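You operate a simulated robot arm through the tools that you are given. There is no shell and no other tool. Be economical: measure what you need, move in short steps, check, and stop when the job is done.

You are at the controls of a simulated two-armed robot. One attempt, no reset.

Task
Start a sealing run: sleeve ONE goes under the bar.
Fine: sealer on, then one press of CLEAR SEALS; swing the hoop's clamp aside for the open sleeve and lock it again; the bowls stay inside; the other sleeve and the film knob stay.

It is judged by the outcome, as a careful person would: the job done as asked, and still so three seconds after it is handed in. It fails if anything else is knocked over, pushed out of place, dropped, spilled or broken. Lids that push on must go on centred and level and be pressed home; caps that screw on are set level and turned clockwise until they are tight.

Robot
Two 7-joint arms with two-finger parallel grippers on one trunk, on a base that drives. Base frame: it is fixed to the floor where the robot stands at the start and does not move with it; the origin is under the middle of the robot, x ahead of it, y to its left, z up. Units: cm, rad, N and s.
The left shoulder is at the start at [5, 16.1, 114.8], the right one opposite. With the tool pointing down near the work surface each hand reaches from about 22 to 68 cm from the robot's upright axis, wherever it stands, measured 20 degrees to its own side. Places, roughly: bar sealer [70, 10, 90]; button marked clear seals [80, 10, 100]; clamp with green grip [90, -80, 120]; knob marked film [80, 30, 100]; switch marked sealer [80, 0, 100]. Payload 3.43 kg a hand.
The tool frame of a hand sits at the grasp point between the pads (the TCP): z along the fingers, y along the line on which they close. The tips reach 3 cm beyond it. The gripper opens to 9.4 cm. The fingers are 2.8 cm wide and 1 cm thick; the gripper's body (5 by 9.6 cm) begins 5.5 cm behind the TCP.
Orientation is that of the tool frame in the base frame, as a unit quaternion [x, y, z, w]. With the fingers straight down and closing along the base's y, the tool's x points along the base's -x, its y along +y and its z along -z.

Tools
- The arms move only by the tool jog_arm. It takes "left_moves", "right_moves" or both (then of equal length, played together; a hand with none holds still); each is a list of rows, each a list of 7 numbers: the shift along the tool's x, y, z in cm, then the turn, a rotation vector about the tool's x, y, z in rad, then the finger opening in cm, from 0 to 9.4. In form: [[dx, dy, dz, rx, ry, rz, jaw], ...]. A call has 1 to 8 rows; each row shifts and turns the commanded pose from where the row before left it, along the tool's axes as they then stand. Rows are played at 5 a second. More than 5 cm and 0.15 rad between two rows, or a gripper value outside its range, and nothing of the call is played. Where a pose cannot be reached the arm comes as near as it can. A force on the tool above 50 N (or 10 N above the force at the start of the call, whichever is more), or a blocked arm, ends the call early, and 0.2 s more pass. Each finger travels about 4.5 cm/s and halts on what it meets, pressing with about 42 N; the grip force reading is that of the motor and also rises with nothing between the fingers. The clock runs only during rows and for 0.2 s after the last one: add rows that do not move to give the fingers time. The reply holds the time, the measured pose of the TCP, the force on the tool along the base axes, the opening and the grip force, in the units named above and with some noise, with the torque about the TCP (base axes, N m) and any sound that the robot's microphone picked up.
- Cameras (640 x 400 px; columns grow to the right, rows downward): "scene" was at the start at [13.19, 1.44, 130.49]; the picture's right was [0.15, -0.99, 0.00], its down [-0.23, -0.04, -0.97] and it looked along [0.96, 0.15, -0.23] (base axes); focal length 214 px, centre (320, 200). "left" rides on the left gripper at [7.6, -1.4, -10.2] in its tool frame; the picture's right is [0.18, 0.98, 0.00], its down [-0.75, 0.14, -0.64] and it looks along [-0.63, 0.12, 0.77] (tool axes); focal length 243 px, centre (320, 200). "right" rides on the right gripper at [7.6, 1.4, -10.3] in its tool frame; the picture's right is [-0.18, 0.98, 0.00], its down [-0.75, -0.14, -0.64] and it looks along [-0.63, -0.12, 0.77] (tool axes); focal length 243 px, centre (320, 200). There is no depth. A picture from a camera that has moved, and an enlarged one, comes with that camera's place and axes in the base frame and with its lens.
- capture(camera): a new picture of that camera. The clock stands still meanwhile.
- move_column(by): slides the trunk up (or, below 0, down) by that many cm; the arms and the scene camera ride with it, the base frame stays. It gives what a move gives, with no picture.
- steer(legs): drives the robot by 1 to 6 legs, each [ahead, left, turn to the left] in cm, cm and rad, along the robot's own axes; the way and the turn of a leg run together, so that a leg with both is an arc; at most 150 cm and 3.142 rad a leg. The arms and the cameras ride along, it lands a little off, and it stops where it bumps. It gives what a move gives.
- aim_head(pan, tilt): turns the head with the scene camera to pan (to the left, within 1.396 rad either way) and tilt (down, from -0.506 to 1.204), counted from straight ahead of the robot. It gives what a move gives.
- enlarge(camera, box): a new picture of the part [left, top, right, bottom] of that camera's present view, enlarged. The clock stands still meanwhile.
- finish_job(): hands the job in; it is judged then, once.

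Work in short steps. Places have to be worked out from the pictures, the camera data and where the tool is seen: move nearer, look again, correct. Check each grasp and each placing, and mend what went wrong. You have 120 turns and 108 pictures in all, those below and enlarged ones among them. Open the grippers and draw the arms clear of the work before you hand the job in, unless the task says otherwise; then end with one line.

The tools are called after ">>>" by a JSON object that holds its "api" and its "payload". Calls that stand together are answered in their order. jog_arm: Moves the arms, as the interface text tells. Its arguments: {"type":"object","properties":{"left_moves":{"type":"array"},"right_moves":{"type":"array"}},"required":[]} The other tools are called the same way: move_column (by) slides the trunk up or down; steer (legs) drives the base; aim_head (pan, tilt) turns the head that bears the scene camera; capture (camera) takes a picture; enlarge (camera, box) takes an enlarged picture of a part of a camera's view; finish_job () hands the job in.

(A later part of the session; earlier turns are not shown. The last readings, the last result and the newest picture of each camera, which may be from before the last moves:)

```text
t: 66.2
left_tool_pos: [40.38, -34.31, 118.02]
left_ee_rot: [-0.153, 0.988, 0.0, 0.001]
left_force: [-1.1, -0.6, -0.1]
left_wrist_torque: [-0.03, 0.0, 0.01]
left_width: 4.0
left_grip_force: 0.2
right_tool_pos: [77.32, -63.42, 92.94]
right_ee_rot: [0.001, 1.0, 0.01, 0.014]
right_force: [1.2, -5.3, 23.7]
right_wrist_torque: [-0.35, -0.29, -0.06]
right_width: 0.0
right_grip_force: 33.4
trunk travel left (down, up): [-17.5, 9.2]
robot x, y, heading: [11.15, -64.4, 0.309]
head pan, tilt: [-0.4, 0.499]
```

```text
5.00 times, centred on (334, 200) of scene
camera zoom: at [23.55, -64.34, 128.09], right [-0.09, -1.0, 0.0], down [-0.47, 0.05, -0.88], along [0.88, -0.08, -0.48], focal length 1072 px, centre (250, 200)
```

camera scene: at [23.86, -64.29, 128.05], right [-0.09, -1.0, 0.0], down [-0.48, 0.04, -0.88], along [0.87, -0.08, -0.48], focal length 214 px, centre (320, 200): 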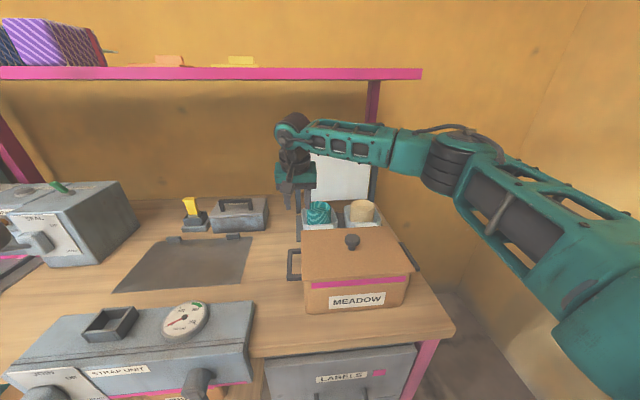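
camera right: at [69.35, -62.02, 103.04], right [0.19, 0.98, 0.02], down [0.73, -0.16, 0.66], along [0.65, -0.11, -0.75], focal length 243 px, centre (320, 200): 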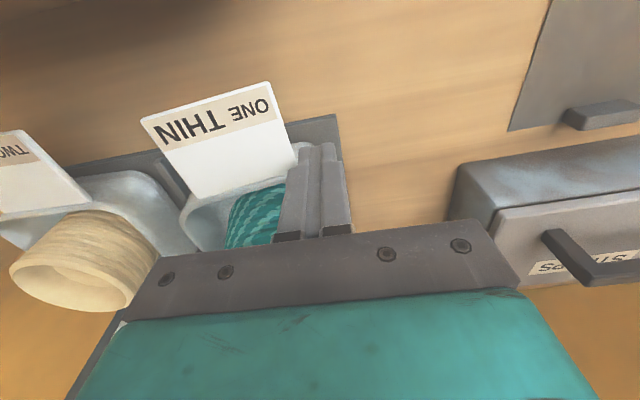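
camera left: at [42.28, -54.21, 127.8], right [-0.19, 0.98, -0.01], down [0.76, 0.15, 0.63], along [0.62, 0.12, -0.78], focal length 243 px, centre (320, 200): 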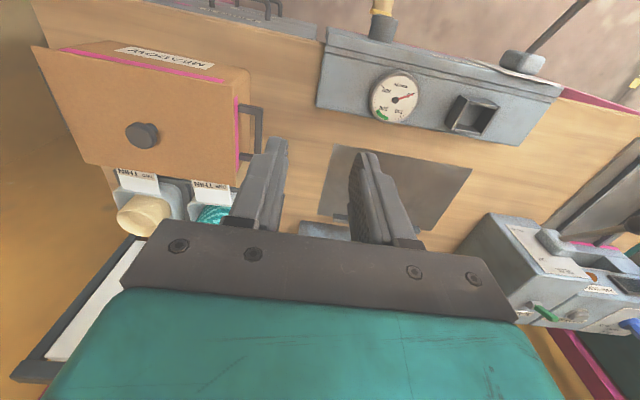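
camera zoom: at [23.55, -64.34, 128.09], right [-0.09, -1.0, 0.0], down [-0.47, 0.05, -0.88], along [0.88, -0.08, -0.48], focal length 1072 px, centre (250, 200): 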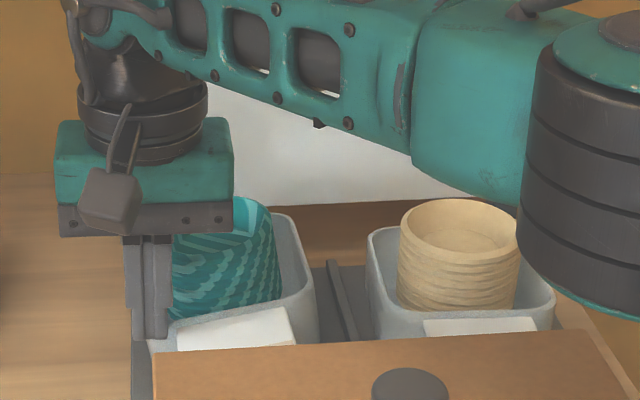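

Nothing is between the fingers: the tips rest on the rim (z≈90). I lift off and look at the tray and bowls afresh.

>>> {"api": "jog_arm", "payload": {"right_moves": [[0, 0, -3, 0, 0, 0, 0.5], [1, 2, -3, 0, 0, 0, 2], [1, 3, -3, 0, -0.1, 0, 2], [1, 3, -1, 0, -0.1, 0, 2]]}}

>>> {"api": "enlarge", "payload": {"camera": "scene", "box": [270, 160, 398, 240]}}

>>> {"api": "capture", "payload": {"camera": "right"}}

```text
t: 67.2
left_tool_pos: [40.61, -34.19, 117.84]
left_ee_rot: [-0.154, 0.988, -0.001, -0.001]
left_force: [1.0, 0.2, 0.5]
left_wrist_torque: [0.01, 0.04, -0.02]
left_width: 4.0
left_grip_force: 0.0
right_tool_pos: [73.91, -55.43, 102.63]
right_ee_rot: [0.003, 0.994, 0.008, 0.111]
right_force: [-0.1, -0.4, 0.2]
right_wrist_torque: [-0.03, 0.01, -0.02]
right_width: 2.0
right_grip_force: 0.1
trunk travel left (down, up): [-17.5, 9.2]
robot x, y, heading: [11.24, -64.19, 0.31]
head pan, tilt: [-0.4, 0.499]
```

```text
5.00 times, centred on (334, 200) of scene
camera zoom: at [23.79, -64.24, 128.05], right [-0.09, -1.0, 0.0], down [-0.48, 0.04, -0.88], along [0.87, -0.08, -0.48], focal length 1072 px, centre (250, 200)
```

zoom: 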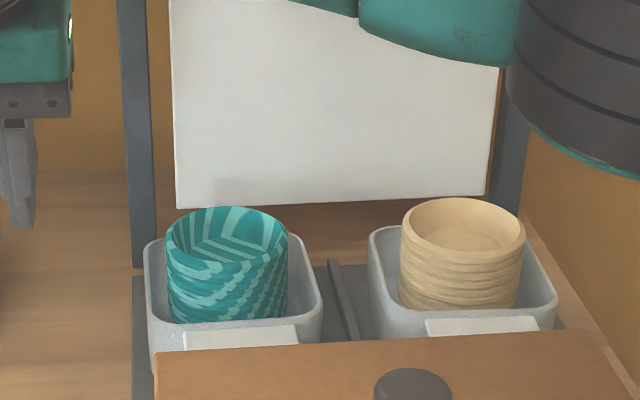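

```text
43 pictures are left
camera right: at [64.15, -54.0, 111.07], right [0.18, 0.98, 0.06], down [0.59, -0.16, 0.79], along [0.78, -0.11, -0.61], focal length 243 px, centre (320, 200)
```

right: 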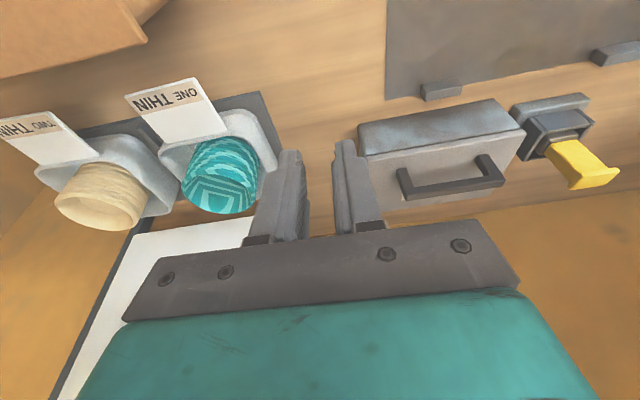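

Bowls and tray are fine. The stack sits to the left in the tray, so the right side has more room; I enlarge to measure.

>>> {"api": "enlarge", "payload": {"camera": "right", "box": [110, 65, 302, 185]}}

```text
3.33 times, centred on (206, 125) of right
camera zoom: at [64.15, -54.0, 111.07], right [0.18, 0.98, 0.06], down [0.59, -0.16, 0.79], along [0.78, -0.11, -0.61], focal length 809 px, centre (700, 450)
```

zoom: 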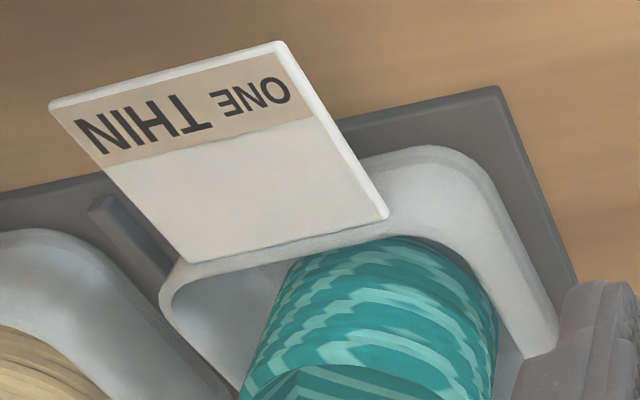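

I realise the tray's front is at x≈79 (I had met the flap). The right wall (y≈−73) has finger room inside; I move over it, above the bowls, to look straight down.

>>> {"api": "jog_arm", "payload": {"right_moves": [[-1.08, -3.4, 0.6, 0, 0, 0, 2], [-1.08, -3.4, 0.6, 0, 0, 0, 2], [-1.08, -3.4, 0.6, 0, 0, 0, 2], [-1.08, -3.4, 0.6, 0, 0, 0, 2], [-1.08, -3.4, 0.6, 0, 0, 0, 2], [0, 0, 0, 0, 0, 0, 2]]}}

>>> {"api": "capture", "payload": {"camera": "right"}}

```text
t: 68.6
left_tool_pos: [40.68, -34.24, 117.97]
left_ee_rot: [-0.154, 0.988, 0.0, 0.0]
left_force: [0.2, 0.7, 1.3]
left_wrist_torque: [0.04, 0.01, -0.01]
left_width: 3.98
left_grip_force: 0.1
right_tool_pos: [80.15, -72.38, 100.61]
right_ee_rot: [0.002, 0.994, 0.008, 0.111]
right_force: [1.0, 0.1, -0.1]
right_wrist_torque: [-0.01, 0.0, 0.01]
right_width: 2.0
right_grip_force: 0.0
trunk travel left (down, up): [-17.5, 9.2]
robot x, y, heading: [10.99, -64.31, 0.307]
head pan, tilt: [-0.4, 0.499]
```

```text
41 pictures are left
camera right: at [70.37, -71.01, 108.87], right [0.18, 0.98, 0.06], down [0.59, -0.16, 0.79], along [0.78, -0.11, -0.61], focal length 243 px, centre (320, 200)
```

right: 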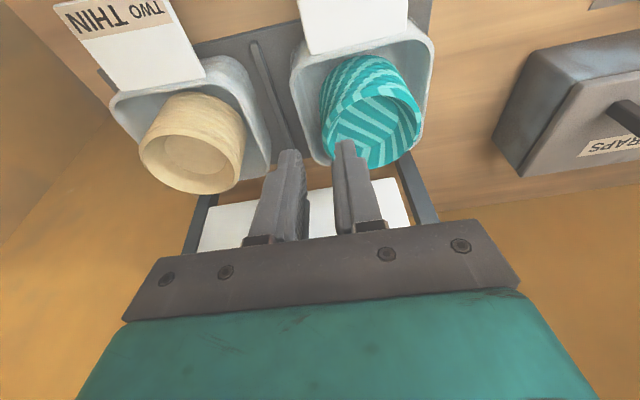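

Right wall outer ≈ y −73.9, centre ≈ −73.5. I line up (y −73.6), narrow the jaws to 1.5 and come down to just above the rim.

>>> {"api": "jog_arm", "payload": {"right_moves": [[0.3, -0.6, 2, 0, 0, 0, 1.6], [0.4, -0.6, 2, 0, 0, 0, 1.6], [0.4, 0, 2, 0, 0, 0, 1.6], [0, 0, 0, 0, 0, 0, 1.6]]}}

>>> {"api": "enlarge", "payload": {"camera": "right", "box": [232, 60, 408, 170]}}

```text
t: 69.6
left_tool_pos: [40.83, -34.24, 117.88]
left_ee_rot: [-0.155, 0.988, 0.0, -0.002]
left_force: [0.1, 0.2, -0.3]
left_wrist_torque: [0.0, 0.01, -0.01]
left_width: 4.0
left_grip_force: 0.2
right_tool_pos: [80.31, -73.69, 94.19]
right_ee_rot: [0.003, 0.994, 0.008, 0.11]
right_force: [0.7, 0.3, 0.6]
right_wrist_torque: [0.01, 0.0, 0.0]
right_width: 1.61
right_grip_force: 0.0
trunk travel left (down, up): [-17.5, 9.2]
robot x, y, heading: [11.02, -64.4, 0.306]
head pan, tilt: [-0.4, 0.499]
```

```text
3.64 times, centred on (320, 115) of right
camera zoom: at [70.55, -72.19, 102.58], right [0.18, 0.98, 0.06], down [0.59, -0.16, 0.79], along [0.78, -0.11, -0.61], focal length 882 px, centre (320, 509)
```

zoom: 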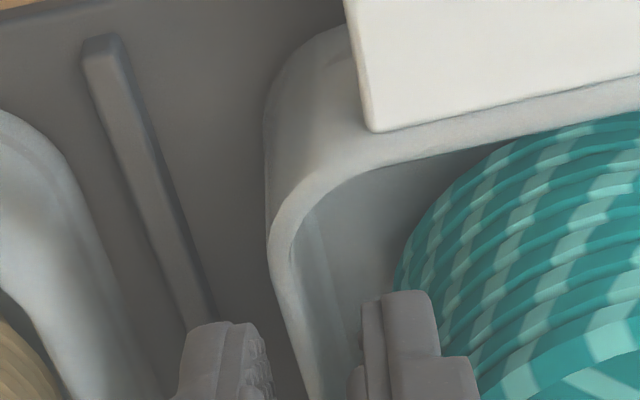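

Clear view: the thin wall is between the fingers, slightly to −y. I shift 0.4 in −y and 0.8 toward the front corner (away from the bowls) and go down in small steps.

>>> {"api": "jog_arm", "payload": {"right_moves": [[0.8, -0.4, 0, 0, 0, 0, 1.6], [0.2, 0, 0.9, 0, 0, 0, 1.6], [0.2, 0, 0.9, 0, 0, 0, 1.6], [0.2, 0, 0.9, 0, 0, 0, 1.6], [0.2, 0, 0.9, 0, 0, 0, 1.6], [0.2, 0, 0.9, 0, 0, 0, 1.6], [0, 0, 0, 0, 0, 0, 1.6]]}}

>>> {"api": "enlarge", "payload": {"camera": "right", "box": [232, 60, 408, 170]}}

```text
t: 71.2
left_tool_pos: [40.62, -34.17, 117.91]
left_ee_rot: [-0.154, 0.988, 0.001, -0.002]
left_force: [-1.0, 0.0, 0.1]
left_wrist_torque: [0.02, 0.01, 0.03]
left_width: 4.01
left_grip_force: 0.0
right_tool_pos: [79.32, -73.93, 89.43]
right_ee_rot: [0.002, 0.994, 0.008, 0.112]
right_force: [-1.2, -0.7, 0.4]
right_wrist_torque: [0.04, -0.03, -0.01]
right_width: 1.58
right_grip_force: 0.1
trunk travel left (down, up): [-17.5, 9.2]
robot x, y, heading: [11.05, -65.07, 0.304]
head pan, tilt: [-0.4, 0.499]
```

```text
3.64 times, centred on (320, 115) of right
camera zoom: at [69.7, -72.56, 97.83], right [0.18, 0.98, 0.06], down [0.59, -0.16, 0.79], along [0.78, -0.11, -0.61], focal length 882 px, centre (320, 509)
```

zoom: 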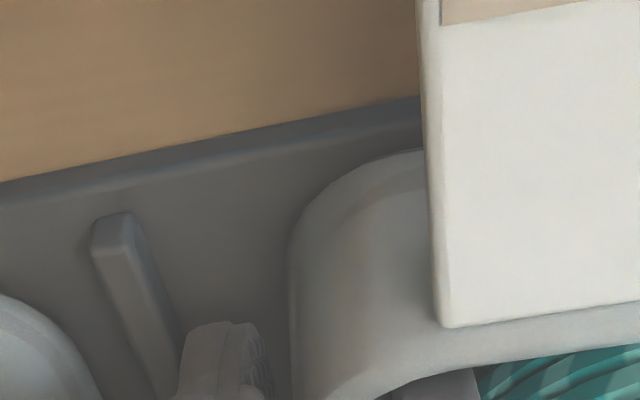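

No contact, fingers straddle the wall 3 cm deep. I close.

>>> {"api": "jog_arm", "payload": {"right_moves": [[0, 0, 0.3, 0, 0, 0, 1.2], [0, 0, 0, 0, 0, 0, 0.6], [0, 0, 0, 0, 0, 0, 0], [0, 0, 0, 0, 0, 0, 0], [0, 0, 0, 0, 0, 0, 0]]}}

```text
t: 72.4
left_tool_pos: [40.6, -34.16, 117.99]
left_ee_rot: [-0.154, 0.988, 0.0, 0.0]
left_force: [0.0, -0.8, 0.5]
left_wrist_torque: [-0.01, 0.0, -0.02]
left_width: 3.99
left_grip_force: 0.1
right_tool_pos: [79.62, -73.95, 89.2]
right_ee_rot: [0.003, 0.994, 0.009, 0.112]
right_force: [0.7, -0.9, 0.6]
right_wrist_torque: [-0.16, -0.06, -0.08]
right_width: 0.75
right_grip_force: 41.2
trunk travel left (down, up): [-17.5, 9.2]
robot x, y, heading: [11.09, -64.64, 0.305]
head pan, tilt: [-0.4, 0.499]
```

Wall gripped (0.75 cm, 41 N). Test lift of 2 cm.

>>> {"api": "jog_arm", "payload": {"right_moves": [[-0.11, 0, -0.5, 0, 0, 0, 0], [-0.11, 0, -0.5, 0, 0, 0, 0], [-0.11, 0, -0.5, 0, 0, 0, 0], [-0.11, 0, -0.5, 0, 0, 0, 0], [0, 0, 0, 0, 0, 0, 0]]}}

>>> {"api": "enlarge", "payload": {"camera": "scene", "box": [260, 160, 404, 250]}}

```text
t: 73.6
left_tool_pos: [40.66, -34.21, 117.93]
left_ee_rot: [-0.154, 0.988, 0.0, -0.001]
left_force: [0.4, -0.1, 0.1]
left_wrist_torque: [0.04, 0.01, -0.02]
left_width: 3.99
left_grip_force: 0.2
right_tool_pos: [79.47, -73.91, 91.25]
right_ee_rot: [0.003, 0.994, 0.008, 0.111]
right_force: [-0.4, -0.5, -0.8]
right_wrist_torque: [-0.09, 0.06, -0.01]
right_width: 0.27
right_grip_force: 37.6
trunk travel left (down, up): [-17.5, 9.2]
robot x, y, heading: [11.09, -64.61, 0.305]
head pan, tilt: [-0.4, 0.499]
```

```text
4.44 times, centred on (332, 205) of scene
camera zoom: at [23.81, -64.29, 128.04], right [-0.09, -1.0, 0.0], down [-0.48, 0.04, -0.88], along [0.87, -0.08, -0.48], focal length 953 px, centre (267, 178)
```

zoom: 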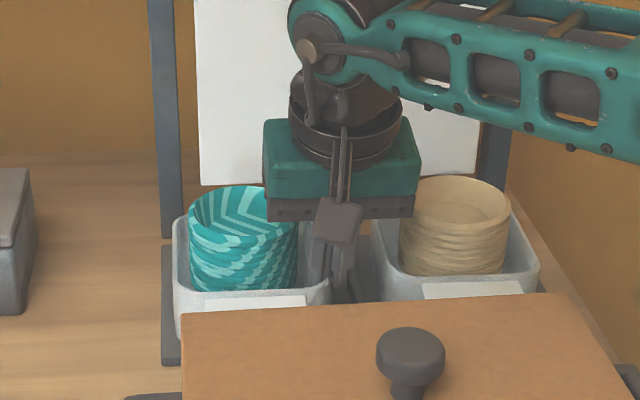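

It slipped off: I had the rounded, tapered corner. I regrip on the straight part, ~2.3 cm farther in and deeper.

>>> {"api": "jog_arm", "payload": {"right_moves": [[-0.3, 0, -1.5, 0, 0, 0, 1.6], [-0.3, 0, -1.5, 0, 0, 0, 1.6], [-2.2, -0.1, 0.5, 0, 0, 0, 1.6], [0, 0, 0, 0, 0, 0, 1.6]]}}

>>> {"api": "enlarge", "payload": {"camera": "right", "box": [232, 60, 408, 170]}}

```text
t: 74.6
left_tool_pos: [40.5, -34.3, 117.91]
left_ee_rot: [-0.154, 0.988, -0.001, -0.001]
left_force: [-0.6, 0.8, 0.3]
left_wrist_torque: [0.02, -0.03, -0.03]
left_width: 4.01
left_grip_force: 0.1
right_tool_pos: [81.7, -74.02, 94.24]
right_ee_rot: [0.003, 0.994, 0.008, 0.112]
right_force: [-0.1, 0.6, -0.8]
right_wrist_torque: [0.01, -0.02, 0.02]
right_width: 1.61
right_grip_force: 0.0
trunk travel left (down, up): [-17.5, 9.2]
robot x, y, heading: [10.85, -64.78, 0.305]
head pan, tilt: [-0.4, 0.499]
```

```text
3.64 times, centred on (320, 115) of right
camera zoom: at [71.97, -72.66, 102.72], right [0.18, 0.98, 0.06], down [0.59, -0.16, 0.79], along [0.78, -0.11, -0.61], focal length 882 px, centre (320, 509)
```

zoom: 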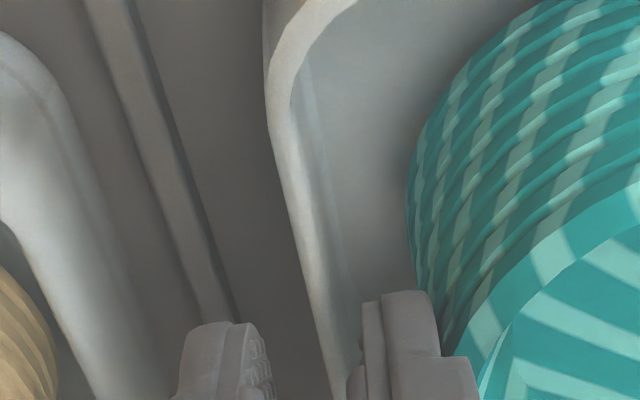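

Wall is centred to within 0.25 cm; I shift +0.25 in y and go down to tips ≈ z 85, then close.

>>> {"api": "jog_arm", "payload": {"right_moves": [[0.2, 0.25, 1, 0, 0, 0, 1.6], [0.22, 0, 1.2, 0, 0, 0, 1.6], [0.22, 0, 1.2, 0, 0, 0, 1.6], [0.22, 0, 1.2, 0, 0, 0, 1.6], [0.22, 0, 1, 0, 0, 0, 1.6], [0.22, 0, 0.8, 0, 0, 0, 1.6]]}}

```text
t: 75.5
left_tool_pos: [40.66, -34.29, 117.96]
left_ee_rot: [-0.153, 0.988, 0.0, -0.001]
left_force: [0.9, -0.3, 0.4]
left_wrist_torque: [0.02, 0.03, -0.01]
left_width: 4.02
left_grip_force: 0.0
right_tool_pos: [82.43, -73.97, 92.65]
right_ee_rot: [0.008, 0.992, 0.017, 0.124]
right_force: [-3.2, -6.7, 18.8]
right_wrist_torque: [0.45, -0.23, 0.05]
right_width: 1.29
right_grip_force: 0.0
trunk travel left (down, up): [-17.5, 9.2]
robot x, y, heading: [11.15, -65.0, 0.304]
head pan, tilt: [-0.4, 0.499]
stopped in row 4 (right hand): the force on the tool passed its limit at 55 N (the readings are from after the stop); the commanded pose is now the measured one
```

The inner finger touched the bowls. I lift, shift back −0.45 in y with the jaws at 1.5, and retry.

>>> {"api": "jog_arm", "payload": {"right_moves": [[-0.2, 0, -1.2, 0, 0, 0, 1.5], [0.5, -0.5, 0, 0, 0.02, 0, 1.5], [0.2, 0, 0.8, 0, 0, 0, 1.5], [0.2, 0, 0.8, 0, 0, 0, 1.5]]}}

>>> {"api": "enlarge", "payload": {"camera": "right", "box": [232, 60, 408, 170]}}

```text
t: 76.5
left_tool_pos: [40.69, -34.26, 117.87]
left_ee_rot: [-0.154, 0.988, -0.001, -0.001]
left_force: [-0.9, 0.5, -0.1]
left_wrist_torque: [-0.02, 0.0, -0.02]
left_width: 4.0
left_grip_force: 0.2
right_tool_pos: [81.65, -74.33, 91.71]
right_ee_rot: [0.005, 0.994, 0.014, 0.111]
right_force: [0.1, 0.1, -1.0]
right_wrist_torque: [0.01, 0.0, 0.0]
right_width: 1.52
right_grip_force: 0.1
trunk travel left (down, up): [-17.5, 9.2]
robot x, y, heading: [11.12, -64.93, 0.306]
head pan, tilt: [-0.4, 0.499]
```

```text
3.64 times, centred on (320, 115) of right
camera zoom: at [71.96, -72.95, 100.11], right [0.19, 0.98, 0.07], down [0.59, -0.17, 0.79], along [0.78, -0.11, -0.61], focal length 882 px, centre (320, 509)
```

zoom: 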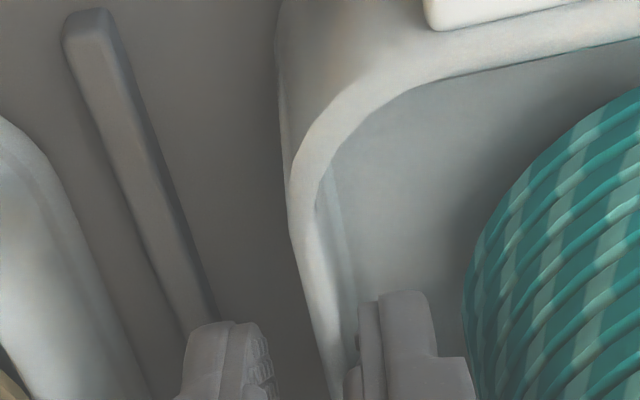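

Now the inner finger is inside with clear space to the bowls. I continue down.

>>> {"api": "jog_arm", "payload": {"right_moves": [[0.22, 0, 1, 0, 0, 0, 1.5], [0.22, 0, 1, 0, 0, 0, 1.5], [0.22, 0, 1, 0, 0, 0, 1.5], [0.1, 0, 0.7, 0, 0, 0, 1.5], [0, 0, 0, 0, 0, 0, 1.5]]}}

```text
t: 77.7
left_tool_pos: [40.4, -34.26, 118.02]
left_ee_rot: [-0.153, 0.988, -0.001, 0.001]
left_force: [0.3, -0.5, 0.3]
left_wrist_torque: [0.0, -0.02, 0.03]
left_width: 4.01
left_grip_force: 0.1
right_tool_pos: [81.64, -74.15, 88.58]
right_ee_rot: [0.006, 0.993, 0.016, 0.117]
right_force: [-1.0, -3.1, 30.8]
right_wrist_torque: [0.21, 0.25, 0.13]
right_width: 1.39
right_grip_force: 0.1
trunk travel left (down, up): [-17.5, 9.2]
robot x, y, heading: [10.97, -64.92, 0.305]
head pan, tilt: [-0.4, 0.499]
```

The tip rests on the tray floor (31 N). I ease up 0.4 cm and close.

>>> {"api": "jog_arm", "payload": {"right_moves": [[0, 0, -0.4, 0, 0, 0, 1.4], [0, 0, 0, 0, 0, 0, 0.6], [0, 0, 0, 0, 0, 0, 0], [0, 0, 0, 0, 0, 0, 0], [-0.08, 0, -0.4, 0, 0, 0, 0], [-0.08, 0, -0.4, 0, 0, 0, 0], [-0.08, 0, -0.4, 0, 0, 0, 0], [0, 0, 0, 0, 0, 0, 0]]}}

>>> {"api": "enlarge", "payload": {"camera": "scene", "box": [260, 160, 404, 250]}}

```text
t: 79.5
left_tool_pos: [40.81, -34.26, 117.85]
left_ee_rot: [-0.153, 0.988, -0.001, -0.001]
left_force: [0.1, -0.2, -0.1]
left_wrist_torque: [0.0, 0.0, -0.02]
left_width: 4.02
left_grip_force: 0.0
right_tool_pos: [81.67, -74.34, 89.38]
right_ee_rot: [0.006, 0.994, 0.013, 0.11]
right_force: [-0.1, 0.3, -1.9]
right_wrist_torque: [-0.1, 0.0, 0.01]
right_width: 0.74
right_grip_force: 41.8
trunk travel left (down, up): [-17.5, 9.2]
robot x, y, heading: [10.91, -64.96, 0.304]
head pan, tilt: [-0.4, 0.499]
```

```text
4.44 times, centred on (332, 205) of scene
camera zoom: at [23.82, -64.32, 128.04], right [-0.09, -1.0, 0.0], down [-0.48, 0.05, -0.88], along [0.87, -0.08, -0.48], focal length 953 px, centre (267, 178)
```

zoom: 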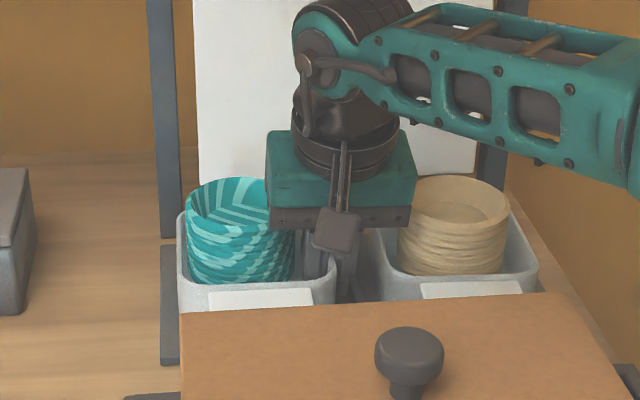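

It lifts securely (mass light, grip steady). I raise 5 cm, draw back a bit, then carry it left past the MEADOW box.

>>> {"api": "jog_arm", "payload": {"right_moves": [[-0.36, 0, -1.63, 0, 0, 0, 0], [-0.36, 0, -1.63, 0, 0, 0, 0], [-0.36, 0, -1.63, 0, 0, 0, 0], [1.2, 0, -0.4, 0, 0, 0, 0], [1.2, 0, -0.4, 0, 0, 0, 0], [1.2, 0, -0.4, 0, 0, 0, 0], [1.2, 0, -0.4, 0, 0, 0, 0]]}}

>>> {"api": "jog_arm", "payload": {"right_moves": [[0, 2.5, 0, 0, 0, 0, 0], [0, 2.5, 0, 0, 0, 0, 0], [0, 2.5, 0, 0, 0, 0, 0], [0, 2.5, 0, 0, 0, 0, 0], [0, 2.5, 0, 0, 0, 0, 0], [0, 2.5, 0, 0, 0, 0, 0], [0, 2.5, 0, 0, 0, 0, 0]]}}

>>> {"api": "capture", "payload": {"camera": "scene"}}

```text
t: 81.1
left_tool_pos: [40.61, -34.29, 117.86]
left_ee_rot: [-0.154, 0.988, 0.0, -0.001]
left_force: [-0.3, 0.3, 0.6]
left_wrist_torque: [0.02, -0.01, -0.03]
left_width: 4.0
left_grip_force: 0.0
right_tool_pos: [76.69, -74.21, 94.94]
right_ee_rot: [0.006, 0.994, 0.014, 0.111]
right_force: [0.1, -0.3, -1.6]
right_wrist_torque: [-0.09, 0.0, -0.01]
right_width: 0.74
right_grip_force: 42.0
trunk travel left (down, up): [-17.5, 9.2]
robot x, y, heading: [10.88, -64.74, 0.305]
head pan, tilt: [-0.4, 0.499]
```

```text
t: 82.7
left_tool_pos: [40.69, -34.27, 117.96]
left_ee_rot: [-0.154, 0.988, -0.001, -0.001]
left_force: [0.0, 0.2, 0.2]
left_wrist_torque: [0.03, -0.02, 0.01]
left_width: 4.02
left_grip_force: 0.0
right_tool_pos: [76.73, -56.69, 95.36]
right_ee_rot: [0.005, 0.994, 0.014, 0.111]
right_force: [0.5, 0.2, -2.6]
right_wrist_torque: [-0.13, 0.01, 0.0]
right_width: 0.74
right_grip_force: 41.0
trunk travel left (down, up): [-17.5, 9.2]
robot x, y, heading: [10.96, -64.41, 0.308]
head pan, tilt: [-0.4, 0.499]
```

```text
34 pictures are left
camera scene: at [23.8, -64.25, 128.05], right [-0.09, -1.0, 0.0], down [-0.48, 0.04, -0.88], along [0.87, -0.08, -0.48], focal length 214 px, centre (320, 200)
```

scene: 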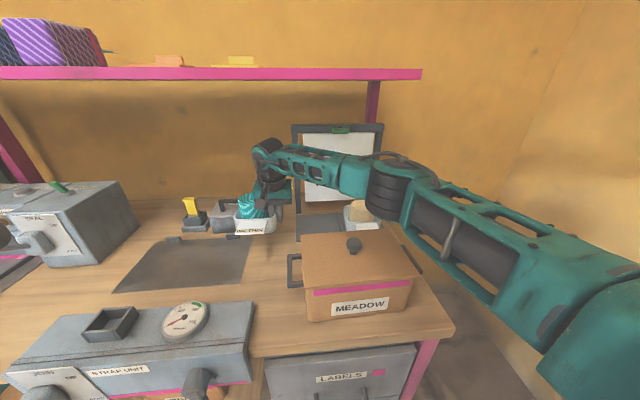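

Carrying well. I pull back toward me ~12 cm over the free bench left of MEADOW (and up 2 cm), then begin a clockwise quarter-turn.

>>> {"api": "jog_arm", "payload": {"right_moves": [[2.5, 0, -1, 0, 0, 0, 0], [2.5, 0, -1, 0, 0, 0, 0], [2.5, 0, -1, 0, 0, 0, 0], [2.5, 0, -1, 0, 0, 0, 0], [2.2, 0, -1, 0, 0, 0, 0]]}}

>>> {"api": "jog_arm", "payload": {"right_moves": [[0, 0, 0, 0, 0.05, 0.1, 0], [0, 0, 0, 0, 0.05, 0.12, 0], [0, 0, 0, 0, 0.04, 0.12, 0], [0, 0, 0, 0, 0.04, 0.12, 0], [0, 0, 0, 0, 0, 0.13, 0], [0, 0, 0, 0, 0, 0.13, 0], [0, 0, 0, 0, 0, 0.13, 0], [0, 0, 0, 0, 0, 0.13, 0]]}}

>>> {"api": "capture", "payload": {"camera": "scene"}}

```text
t: 83.9
left_tool_pos: [40.6, -34.32, 117.86]
left_ee_rot: [-0.154, 0.988, 0.0, -0.001]
left_force: [0.2, 0.1, -0.5]
left_wrist_torque: [0.05, 0.0, -0.01]
left_width: 4.0
left_grip_force: 0.0
right_tool_pos: [63.72, -56.86, 97.58]
right_ee_rot: [0.006, 0.994, 0.014, 0.112]
right_force: [-0.6, 0.7, -1.6]
right_wrist_torque: [-0.12, -0.03, -0.01]
right_width: 0.74
right_grip_force: 41.1
trunk travel left (down, up): [-17.5, 9.2]
robot x, y, heading: [11.15, -64.83, 0.305]
head pan, tilt: [-0.4, 0.499]
```

```text
t: 85.7
left_tool_pos: [40.59, -34.32, 117.98]
left_ee_rot: [-0.153, 0.988, 0.0, -0.001]
left_force: [0.3, -0.6, 0.0]
left_wrist_torque: [-0.04, 0.02, -0.02]
left_width: 4.0
left_grip_force: 0.1
right_tool_pos: [63.74, -56.8, 97.74]
right_ee_rot: [0.474, 0.88, 0.041, 0.006]
right_force: [0.4, 0.6, -1.4]
right_wrist_torque: [-0.04, 0.12, -0.01]
right_width: 0.74
right_grip_force: 42.0
trunk travel left (down, up): [-17.5, 9.2]
robot x, y, heading: [10.9, -64.68, 0.308]
head pan, tilt: [-0.4, 0.499]
```

```text
33 pictures are left
camera scene: at [23.81, -64.31, 128.05], right [-0.09, -1.0, 0.0], down [-0.48, 0.05, -0.88], along [0.87, -0.08, -0.48], focal length 214 px, centre (320, 200)
```

scene: 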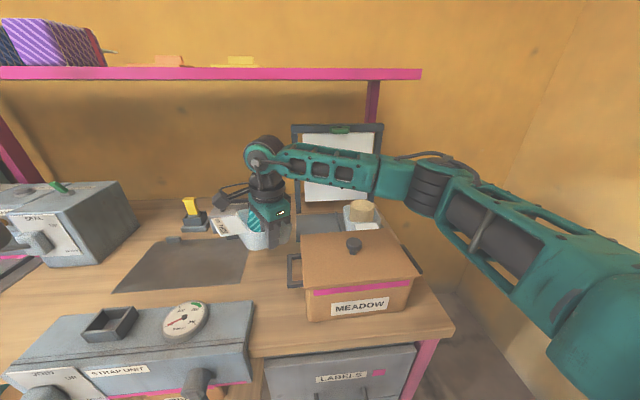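

No limit yet at ~56°. I keep turning (and rise 3 cm) — perhaps the whole half-turn is possible without a regrasp.

>>> {"api": "jog_arm", "payload": {"right_moves": [[0, 0, -0.5, 0, 0, 0.14, 0], [0, 0, -0.5, 0, 0, 0.14, 0], [0, 0, -0.5, 0, 0, 0.14, 0], [0, 0, -0.5, 0, 0, 0.14, 0], [0, 0, -0.5, 0, 0, 0.14, 0], [0, 0, -0.5, 0, 0, 0.14, 0]]}}

>>> {"api": "capture", "payload": {"camera": "scene"}}

```text
t: 87.1
left_tool_pos: [40.65, -34.23, 117.94]
left_ee_rot: [-0.153, 0.988, 0.0, -0.001]
left_force: [-0.1, 0.7, 0.3]
left_wrist_torque: [0.01, -0.03, 0.02]
left_width: 3.98
left_grip_force: 0.0
right_tool_pos: [63.58, -57.19, 100.56]
right_ee_rot: [0.791, 0.61, 0.039, -0.011]
right_force: [0.0, -0.9, -2.5]
right_wrist_torque: [0.06, 0.06, 0.02]
right_width: 0.72
right_grip_force: 41.2
trunk travel left (down, up): [-17.5, 9.2]
robot x, y, heading: [11.04, -64.72, 0.304]
head pan, tilt: [-0.4, 0.499]
```

```text
32 pictures are left
camera scene: at [23.8, -64.31, 128.05], right [-0.09, -1.0, 0.0], down [-0.48, 0.05, -0.88], along [0.87, -0.08, -0.48], focal length 214 px, centre (320, 200)
```

scene: 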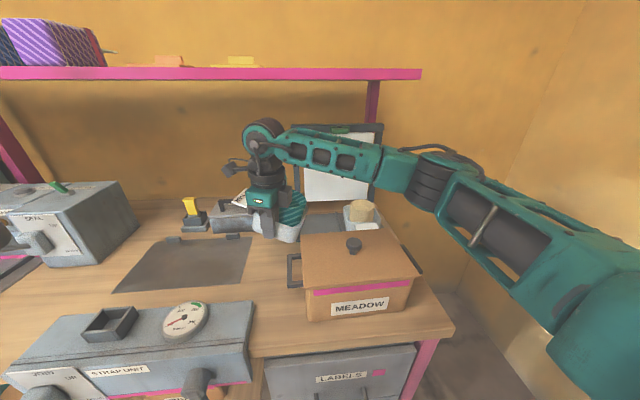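

Turned ~105° already. I continue turning while moving left off the MEADOW side.

>>> {"api": "jog_arm", "payload": {"right_moves": [[0.9, 0, -0.5, 0, 0, 0.14, 0], [0.9, 0.2, -0.5, 0, 0, 0.14, 0], [0.9, 0.3, -0.5, 0, 0, 0.14, 0], [0.8, -0.5, -0.5, 0, 0, 0.14, 0], [0.6, -0.6, -0.5, 0, 0, 0.14, 0], [0.5, -0.7, -0.5, 0, 0, 0.14, 0], [0.4, -0.7, 0, 0, 0, 0.14, 0], [0.3, -0.8, 0, 0, 0, 0.14, 0]]}}

>>> {"api": "capture", "payload": {"camera": "scene"}}

```text
t: 88.9
left_tool_pos: [40.58, -34.23, 118.0]
left_ee_rot: [-0.154, 0.988, 0.0, -0.001]
left_force: [-0.2, -0.5, -0.3]
left_wrist_torque: [-0.04, 0.01, 0.02]
left_width: 3.98
left_grip_force: 0.0
right_tool_pos: [65.1, -50.8, 104.25]
right_ee_rot: [0.995, 0.095, 0.027, -0.031]
right_force: [0.3, -1.0, -2.1]
right_wrist_torque: [0.12, 0.0, -0.02]
right_width: 0.74
right_grip_force: 41.7
trunk travel left (down, up): [-17.5, 9.2]
robot x, y, heading: [11.16, -64.71, 0.305]
head pan, tilt: [-0.4, 0.499]
```

```text
31 pictures are left
camera scene: at [23.8, -64.29, 128.05], right [-0.09, -1.0, 0.0], down [-0.48, 0.04, -0.88], along [0.87, -0.08, -0.48], focal length 214 px, centre (320, 200)
```

scene: 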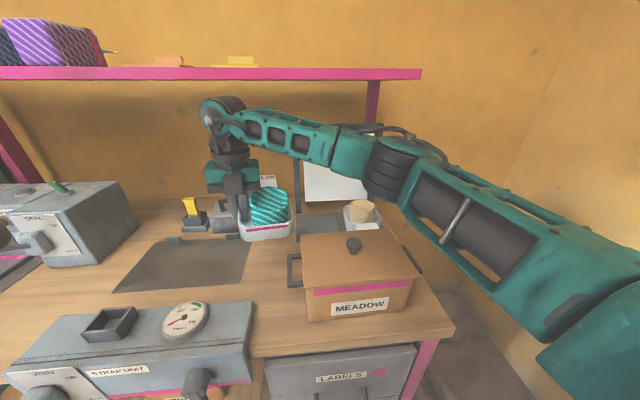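

Nearly the full half-turn, tray held. I finish the turn and restore the tray's level (the tool must lean back as much as it leaned forward at the grip), then raise the trunk for the drive.

>>> {"api": "jog_arm", "payload": {"right_moves": [[0, 0, 0, -0.03, -0.09, 0.06, 0], [0, 0, 0, -0.03, -0.09, 0.06, 0], [0, 0, 0, -0.03, -0.09, 0.06, 0], [0, 0, 0, 0, 0, 0, 0]]}}

>>> {"api": "move_column", "payload": {"by": 8}}

>>> {"api": "capture", "payload": {"camera": "scene"}}

```text
t: 89.9
left_tool_pos: [40.69, -34.32, 118.02]
left_ee_rot: [-0.153, 0.988, 0.0, 0.0]
left_force: [0.0, -0.6, 0.0]
left_wrist_torque: [-0.01, -0.01, -0.03]
left_width: 4.02
left_grip_force: 0.1
right_tool_pos: [65.07, -50.85, 104.06]
right_ee_rot: [0.994, 0.01, -0.107, 0.025]
right_force: [-0.2, 0.3, -1.9]
right_wrist_torque: [0.12, -0.03, 0.0]
right_width: 0.75
right_grip_force: 41.8
trunk travel left (down, up): [-17.5, 9.2]
robot x, y, heading: [11.23, -64.69, 0.309]
head pan, tilt: [-0.4, 0.499]
```

```text
t: 91.0
left_tool_pos: [40.69, -34.27, 126.0]
left_ee_rot: [-0.154, 0.988, 0.0, -0.002]
left_force: [-0.2, 0.5, 0.0]
left_wrist_torque: [0.0, 0.04, -0.01]
left_width: 4.0
left_grip_force: 0.1
right_tool_pos: [65.08, -50.61, 112.05]
right_ee_rot: [0.994, 0.01, -0.105, 0.025]
right_force: [1.0, 0.7, -2.0]
right_wrist_torque: [0.12, 0.0, 0.02]
right_width: 0.73
right_grip_force: 41.7
trunk travel left (down, up): [-25.5, 1.2]
robot x, y, heading: [11.08, -64.72, 0.309]
head pan, tilt: [-0.4, 0.499]
```

```text
30 pictures are left
camera scene: at [23.82, -64.3, 136.04], right [-0.09, -1.0, 0.0], down [-0.48, 0.05, -0.88], along [0.87, -0.08, -0.48], focal length 214 px, centre (320, 200)
```

scene: 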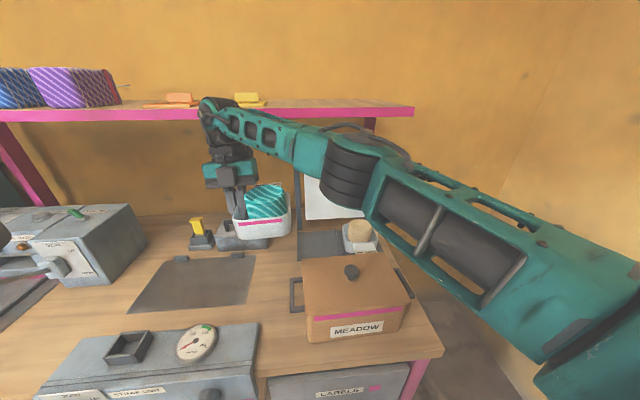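

Level and high. I back off 16 cm and then slide left along the bench, in world terms, keeping the heading.

>>> {"api": "steer", "payload": {"legs": [[-15.2, 4.9, 0], [15.2, 47.6, 0]]}}

>>> {"api": "capture", "payload": {"camera": "scene"}}

```text
t: 96.7
left_tool_pos: [26.01, 15.12, 125.87]
left_ee_rot: [-0.148, 0.989, 0.0, -0.002]
left_force: [0.0, 1.2, 0.9]
left_wrist_torque: [0.03, 0.01, 0.01]
left_width: 4.01
left_grip_force: 0.0
right_tool_pos: [50.3, -1.53, 112.07]
right_ee_rot: [0.994, 0.004, -0.104, 0.024]
right_force: [-0.6, -0.8, -2.4]
right_wrist_torque: [0.1, -0.07, 0.0]
right_width: 0.72
right_grip_force: 42.0
trunk travel left (down, up): [-25.5, 1.2]
robot x, y, heading: [-3.78, -15.06, 0.295]
head pan, tilt: [-0.4, 0.499]
```

```text
29 pictures are left
camera scene: at [8.83, -14.72, 136.05], right [-0.1, -0.99, 0.0], down [-0.48, 0.05, -0.88], along [0.87, -0.09, -0.48], focal length 214 px, centre (320, 200)
```

scene: 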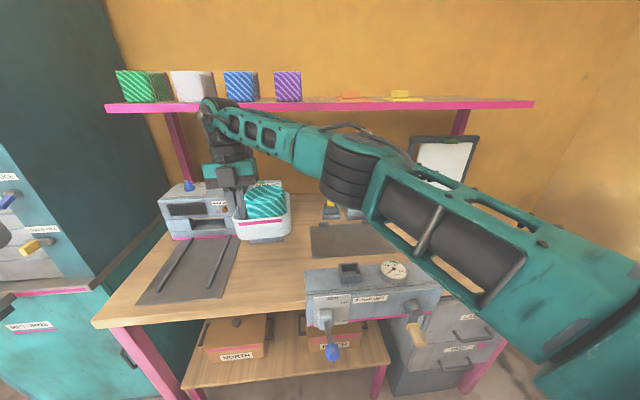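

Clear way. I go on 33 cm further left and look at the sealer with the right-hand and scene cameras.

>>> {"api": "steer", "payload": {"legs": [[9.6, 31.6, 0]]}}

>>> {"api": "capture", "payload": {"camera": "scene"}}

```text
t: 100.0
left_tool_pos: [26.57, 47.89, 125.97]
left_ee_rot: [-0.144, 0.99, 0.0, -0.001]
left_force: [-0.4, 0.1, -0.6]
left_wrist_torque: [-0.03, 0.0, 0.0]
left_width: 3.99
left_grip_force: 0.1
right_tool_pos: [50.74, 30.96, 112.07]
right_ee_rot: [0.994, 0.001, -0.105, 0.024]
right_force: [0.4, -0.1, -1.7]
right_wrist_torque: [0.08, -0.03, -0.05]
right_width: 0.75
right_grip_force: 41.7
trunk travel left (down, up): [-25.5, 1.2]
robot x, y, heading: [-3.59, 17.83, 0.284]
head pan, tilt: [-0.4, 0.499]
```

```text
28 pictures are left
camera scene: at [9.14, 18.12, 136.05], right [-0.11, -0.99, 0.0], down [-0.48, 0.05, -0.88], along [0.87, -0.1, -0.48], focal length 214 px, centre (320, 200)
```

scene: 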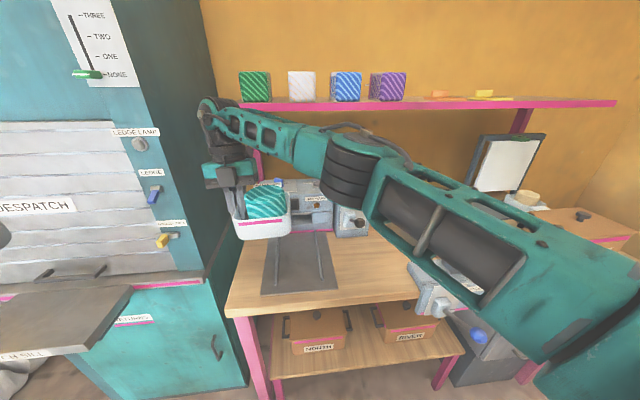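

The mat with its rails is just ahead (rails at about y 12.6 and 26.3). I drive 9 cm closer and shift the tray 4.7 cm right to centre it.

>>> {"api": "steer", "payload": {"legs": [[8.6, -2.5, 0]]}}

>>> {"api": "jog_arm", "payload": {"right_moves": [[0, 1.6, 0, 0, 0, 0, 0], [0, 1.6, 0, 0, 0, 0, 0], [0, 1.5, 0, 0, 0, 0, 0], [-0.5, 0, 2.4, 0, 0, 0, 0], [-0.5, 0, 2.4, 0, 0, 0, 0], [-0.5, 0, 2.4, 0, 0, 0, 0], [-0.5, 0, 2.4, 0, 0, 0, 0]]}}

>>> {"api": "aim_head", "payload": {"pan": -0.2, "tilt": 0.6}}

>>> {"api": "capture", "payload": {"camera": "scene"}}

```text
t: 101.2
left_tool_pos: [35.57, 47.95, 125.9]
left_ee_rot: [-0.144, 0.99, 0.0, -0.002]
left_force: [0.3, 0.0, -0.1]
left_wrist_torque: [0.02, 0.01, 0.0]
left_width: 4.0
left_grip_force: 0.0
right_tool_pos: [59.75, 31.23, 112.09]
right_ee_rot: [0.994, 0.002, -0.106, 0.025]
right_force: [-0.3, 0.2, -1.6]
right_wrist_torque: [0.11, -0.01, 0.01]
right_width: 0.72
right_grip_force: 41.2
trunk travel left (down, up): [-25.5, 1.2]
robot x, y, heading: [5.05, 18.49, 0.29]
head pan, tilt: [-0.4, 0.499]
```

```text
t: 102.8
left_tool_pos: [35.47, 48.16, 125.92]
left_ee_rot: [-0.145, 0.989, 0.0, -0.001]
left_force: [0.3, 0.8, 0.0]
left_wrist_torque: [0.0, 0.0, 0.0]
left_width: 3.98
left_grip_force: 0.0
right_tool_pos: [55.73, 26.05, 103.38]
right_ee_rot: [0.994, 0.001, -0.106, 0.025]
right_force: [-1.0, -0.3, -2.6]
right_wrist_torque: [0.06, 0.0, 0.0]
right_width: 0.72
right_grip_force: 41.5
trunk travel left (down, up): [-25.5, 1.2]
robot x, y, heading: [5.24, 18.0, 0.292]
head pan, tilt: [-0.4, 0.499]
```

```text
t: 103.5
left_tool_pos: [35.42, 48.11, 125.89]
left_ee_rot: [-0.144, 0.99, 0.0, -0.002]
left_force: [0.1, 0.9, -0.1]
left_wrist_torque: [0.02, 0.03, 0.0]
left_width: 4.0
left_grip_force: 0.1
right_tool_pos: [55.69, 26.08, 103.31]
right_ee_rot: [0.994, 0.002, -0.105, 0.025]
right_force: [0.1, -0.1, -1.5]
right_wrist_torque: [0.12, -0.03, -0.01]
right_width: 0.75
right_grip_force: 41.5
trunk travel left (down, up): [-25.5, 1.2]
robot x, y, heading: [5.24, 17.96, 0.287]
head pan, tilt: [-0.201, 0.6]
```

```text
27 pictures are left
camera scene: at [17.9, 20.06, 135.14], right [0.09, -1.0, 0.0], down [-0.56, -0.05, -0.83], along [0.82, 0.07, -0.56], focal length 214 px, centre (320, 200)
```

scene: 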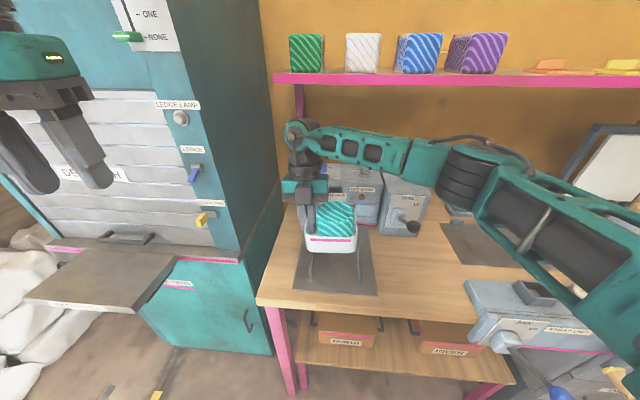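

I enlarge to compare the tray with the rails.

>>> {"api": "enlarge", "payload": {"camera": "scene", "box": [270, 160, 430, 300]}}

```text
2.86 times, centred on (350, 230) of scene
camera zoom: at [17.9, 20.06, 135.14], right [0.09, -1.0, 0.0], down [-0.56, -0.05, -0.83], along [0.82, 0.07, -0.56], focal length 613 px, centre (234, 114)
```

zoom: 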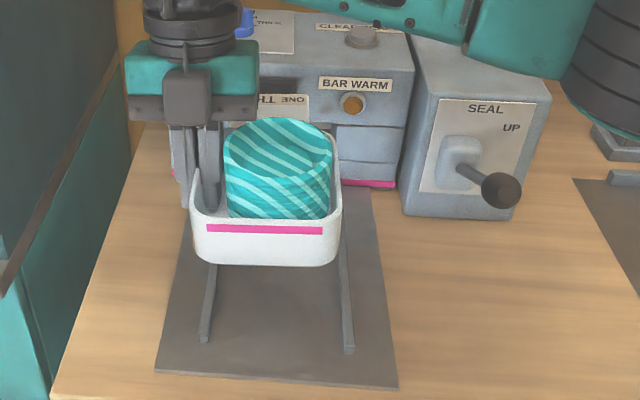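

Tray centre must go ~1.3 cm right (rails' centre y≈19.0). I move to x≈64 and lower to ~7 cm above the mat.

>>> {"api": "jog_arm", "payload": {"right_moves": [[2, 0.18, 1.3, 0, 0, 0, 0], [2, 0.18, 1.3, 0, 0, 0, 0], [2, 0.18, 1.3, 0, 0, 0, 0], [2, 0.18, 1.3, 0, 0, 0, 0], [2, 0.18, 1.3, 0, 0, 0, 0]]}}

>>> {"api": "enlarge", "payload": {"camera": "scene", "box": [270, 160, 430, 300]}}

```text
t: 104.7
left_tool_pos: [35.48, 48.12, 125.94]
left_ee_rot: [-0.146, 0.989, -0.001, 0.0]
left_force: [0.3, 0.2, 0.8]
left_wrist_torque: [0.0, -0.02, -0.03]
left_width: 4.0
left_grip_force: 0.1
right_tool_pos: [63.93, 24.86, 94.97]
right_ee_rot: [0.994, 0.002, -0.106, 0.024]
right_force: [0.3, -0.4, -1.6]
right_wrist_torque: [0.09, -0.02, 0.0]
right_width: 0.71
right_grip_force: 41.0
trunk travel left (down, up): [-25.5, 1.2]
robot x, y, heading: [4.96, 18.28, 0.288]
head pan, tilt: [-0.201, 0.6]
```

```text
2.86 times, centred on (350, 230) of scene
camera zoom: at [17.91, 20.12, 135.14], right [0.09, -1.0, 0.0], down [-0.56, -0.05, -0.82], along [0.82, 0.07, -0.57], focal length 613 px, centre (234, 114)
```

zoom: 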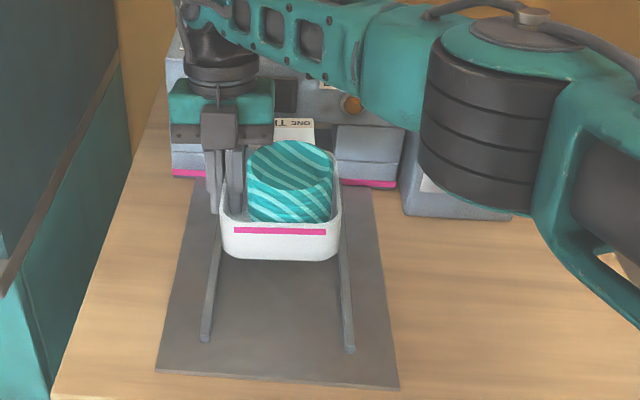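

Centred over the rails (19.1 vs 19.0). I lower straight down in small steps until contact.

>>> {"api": "jog_arm", "payload": {"right_moves": [[0.25, -0.06, 1.17, 0, 0, 0, 0], [0.25, -0.06, 1.17, 0, 0, 0, 0], [0.25, -0.06, 1.17, 0, 0, 0, 0], [0.25, -0.06, 1.17, 0, 0, 0, 0], [0.2, -0.05, 0.9, 0, 0, 0, 0], [0.1, -0.03, 0.5, 0, 0, 0, 0], [0.1, -0.03, 0.5, 0, 0, 0, 0], [0, 0, 0, 0, 0, 0, 0]]}}

>>> {"api": "enlarge", "payload": {"camera": "scene", "box": [270, 160, 430, 300]}}

```text
t: 106.5
left_tool_pos: [35.22, 47.97, 126.16]
left_ee_rot: [-0.144, 0.99, 0.001, 0.0]
left_force: [-0.5, -0.4, 0.0]
left_wrist_torque: [0.01, 0.02, 0.01]
left_width: 4.03
left_grip_force: 0.0
right_tool_pos: [63.54, 24.38, 89.1]
right_ee_rot: [0.995, 0.001, -0.098, 0.023]
right_force: [12.3, 0.4, 34.2]
right_wrist_torque: [0.55, -0.68, -0.14]
right_width: 0.73
right_grip_force: 41.3
right hand out of reach, approached as far as the arm can: row 4, 7
trunk travel left (down, up): [-25.5, 1.2]
robot x, y, heading: [5.32, 18.24, 0.284]
head pan, tilt: [-0.201, 0.6]
```

```text
2.86 times, centred on (350, 230) of scene
camera zoom: at [17.66, 20.02, 135.21], right [0.09, -1.0, 0.0], down [-0.56, -0.05, -0.83], along [0.82, 0.07, -0.56], focal length 613 px, centre (234, 114)
```

zoom: 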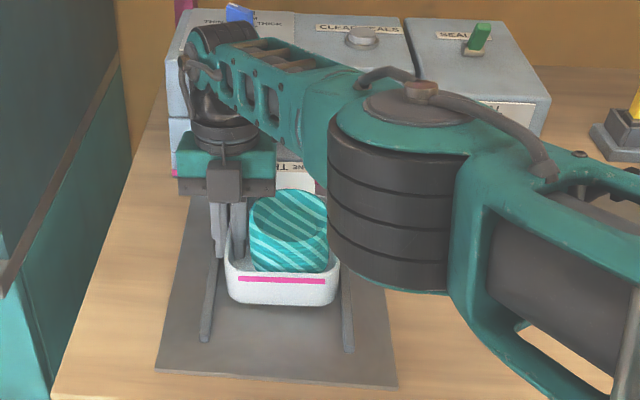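

Contact: the tray rests on the mat between the rails. I open the jaws a little to release.

>>> {"api": "jog_arm", "payload": {"right_moves": [[0, 0, -0.2, 0, 0, 0, 0.3], [0, 0, 0, 0, 0, 0, 0.9], [0, 0, 0, 0, 0, 0, 1.4], [0, 0, 0, 0, 0, 0, 1.4]]}}

>>> {"api": "enlarge", "payload": {"camera": "scene", "box": [270, 160, 430, 300]}}

```text
t: 107.5
left_tool_pos: [35.25, 48.0, 126.17]
left_ee_rot: [-0.145, 0.989, 0.0, 0.0]
left_force: [-0.1, -0.6, -0.4]
left_wrist_torque: [-0.02, -0.03, -0.01]
left_width: 4.0
left_grip_force: 0.1
right_tool_pos: [63.54, 24.28, 89.13]
right_ee_rot: [0.995, 0.0, -0.101, 0.023]
right_force: [9.6, -7.1, 27.8]
right_wrist_torque: [0.14, -0.49, -0.17]
right_width: 0.97
right_grip_force: 0.1
trunk travel left (down, up): [-25.5, 1.2]
robot x, y, heading: [5.36, 18.16, 0.283]
head pan, tilt: [-0.201, 0.6]
```

```text
2.86 times, centred on (350, 230) of scene
camera zoom: at [17.69, 19.95, 135.17], right [0.09, -1.0, 0.0], down [-0.56, -0.05, -0.83], along [0.82, 0.07, -0.56], focal length 613 px, centre (234, 114)
```

zoom: 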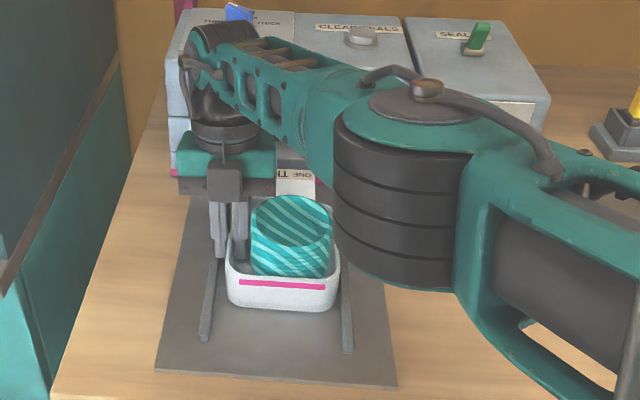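

The outer fingertip seems to sit on the rail. I rise gently along the tool with the jaws just open.

>>> {"api": "jog_arm", "payload": {"right_moves": [[0, 0, -0.5, 0, 0, 0, 1.2], [0, 0, -0.5, 0, 0, 0, 1.3], [0, 0, -0.8, 0, 0, 0, 1.4], [0, 0, -1, 0, 0, 0, 1.5], [0, 0, -1.5, 0, 0, 0, 1.5], [0, 0, -2.5, 0, 0, 0, 1.5], [0, 0, -3, 0, 0, 0, 1.5]]}}

>>> {"api": "enlarge", "payload": {"camera": "scene", "box": [270, 160, 430, 300]}}

```text
t: 109.1
left_tool_pos: [35.47, 47.93, 125.99]
left_ee_rot: [-0.144, 0.99, 0.0, 0.0]
left_force: [-0.2, 0.4, 0.3]
left_wrist_torque: [-0.02, -0.04, 0.0]
left_width: 4.02
left_grip_force: 0.0
right_tool_pos: [65.31, 24.75, 98.23]
right_ee_rot: [0.994, 0.002, -0.106, 0.025]
right_force: [0.8, 0.6, 0.2]
right_wrist_torque: [0.0, -0.02, 0.01]
right_width: 1.49
right_grip_force: 0.1
trunk travel left (down, up): [-25.5, 1.2]
robot x, y, heading: [5.11, 18.13, 0.286]
head pan, tilt: [-0.201, 0.6]
```

```text
2.86 times, centred on (350, 230) of scene
camera zoom: at [17.87, 20.06, 135.14], right [0.09, -1.0, 0.0], down [-0.56, -0.05, -0.83], along [0.82, 0.07, -0.56], focal length 613 px, centre (234, 114)
```

zoom: 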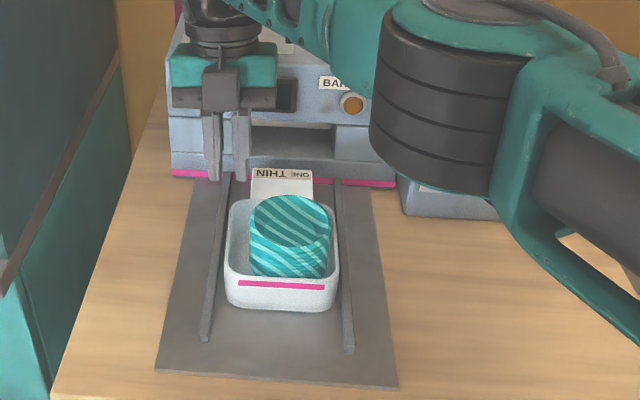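

The sleeve stands squarely between the rails, flap facing the mouth. I lift and back the hand away and start unwinding it so I can push the tray in from behind.

>>> {"api": "jog_arm", "payload": {"right_moves": [[-2, 0, -2.2, 0, 0, 0, 1], [-2, 0, -2.2, 0, 0, 0, 0], [-2, 0, -2.2, 0, 0, -0.1, 0], [0, 0, 0, 0, 0.05, -0.14, 0], [0, 0, 0, 0, 0.05, -0.14, 0], [0, 0, 0, 0, 0.05, -0.14, 0], [0, 0, 0, 0, 0.05, -0.14, 0], [0, 0, 0, 0, 0, -0.15, 0]]}}

>>> {"api": "jog_arm", "payload": {"right_moves": [[0, 0, 0, 0, 0, -0.15, 0], [0, 0, 0, 0, 0, -0.15, 0], [0, 0, 0, 0, 0, -0.15, 0], [0, 0, 0, 0, 0, -0.15, 0], [0, 0, 0, 0, 0, -0.15, 0], [0, 0, 0, 0, 0, -0.15, 0], [0, 0, 0, 0, 0, -0.15, 0], [0, 0, 0, 0, 0, -0.15, 0]]}}

```text
t: 110.9
left_tool_pos: [35.53, 48.11, 125.95]
left_ee_rot: [-0.144, 0.99, 0.0, -0.001]
left_force: [-0.2, 0.5, 0.9]
left_wrist_torque: [-0.01, 0.02, 0.01]
left_width: 4.0
left_grip_force: 0.0
right_tool_pos: [60.83, 25.21, 105.84]
right_ee_rot: [0.918, 0.396, -0.008, -0.017]
right_force: [-0.6, 0.1, -0.1]
right_wrist_torque: [0.04, -0.01, -0.01]
right_width: 0.0
right_grip_force: 32.6
trunk travel left (down, up): [-25.5, 1.2]
robot x, y, heading: [5.43, 18.01, 0.287]
head pan, tilt: [-0.201, 0.6]
```

```text
t: 112.7
left_tool_pos: [35.53, 48.05, 125.98]
left_ee_rot: [-0.144, 0.99, 0.001, 0.0]
left_force: [0.4, -0.6, 0.4]
left_wrist_torque: [0.03, 0.0, -0.01]
left_width: 4.02
left_grip_force: 0.1
right_tool_pos: [60.92, 25.25, 106.04]
right_ee_rot: [0.534, 0.845, 0.003, -0.018]
right_force: [0.1, -0.2, -0.2]
right_wrist_torque: [0.01, 0.0, -0.02]
right_width: 0.0
right_grip_force: 32.7
trunk travel left (down, up): [-25.5, 1.2]
robot x, y, heading: [5.22, 17.94, 0.291]
head pan, tilt: [-0.201, 0.6]
```

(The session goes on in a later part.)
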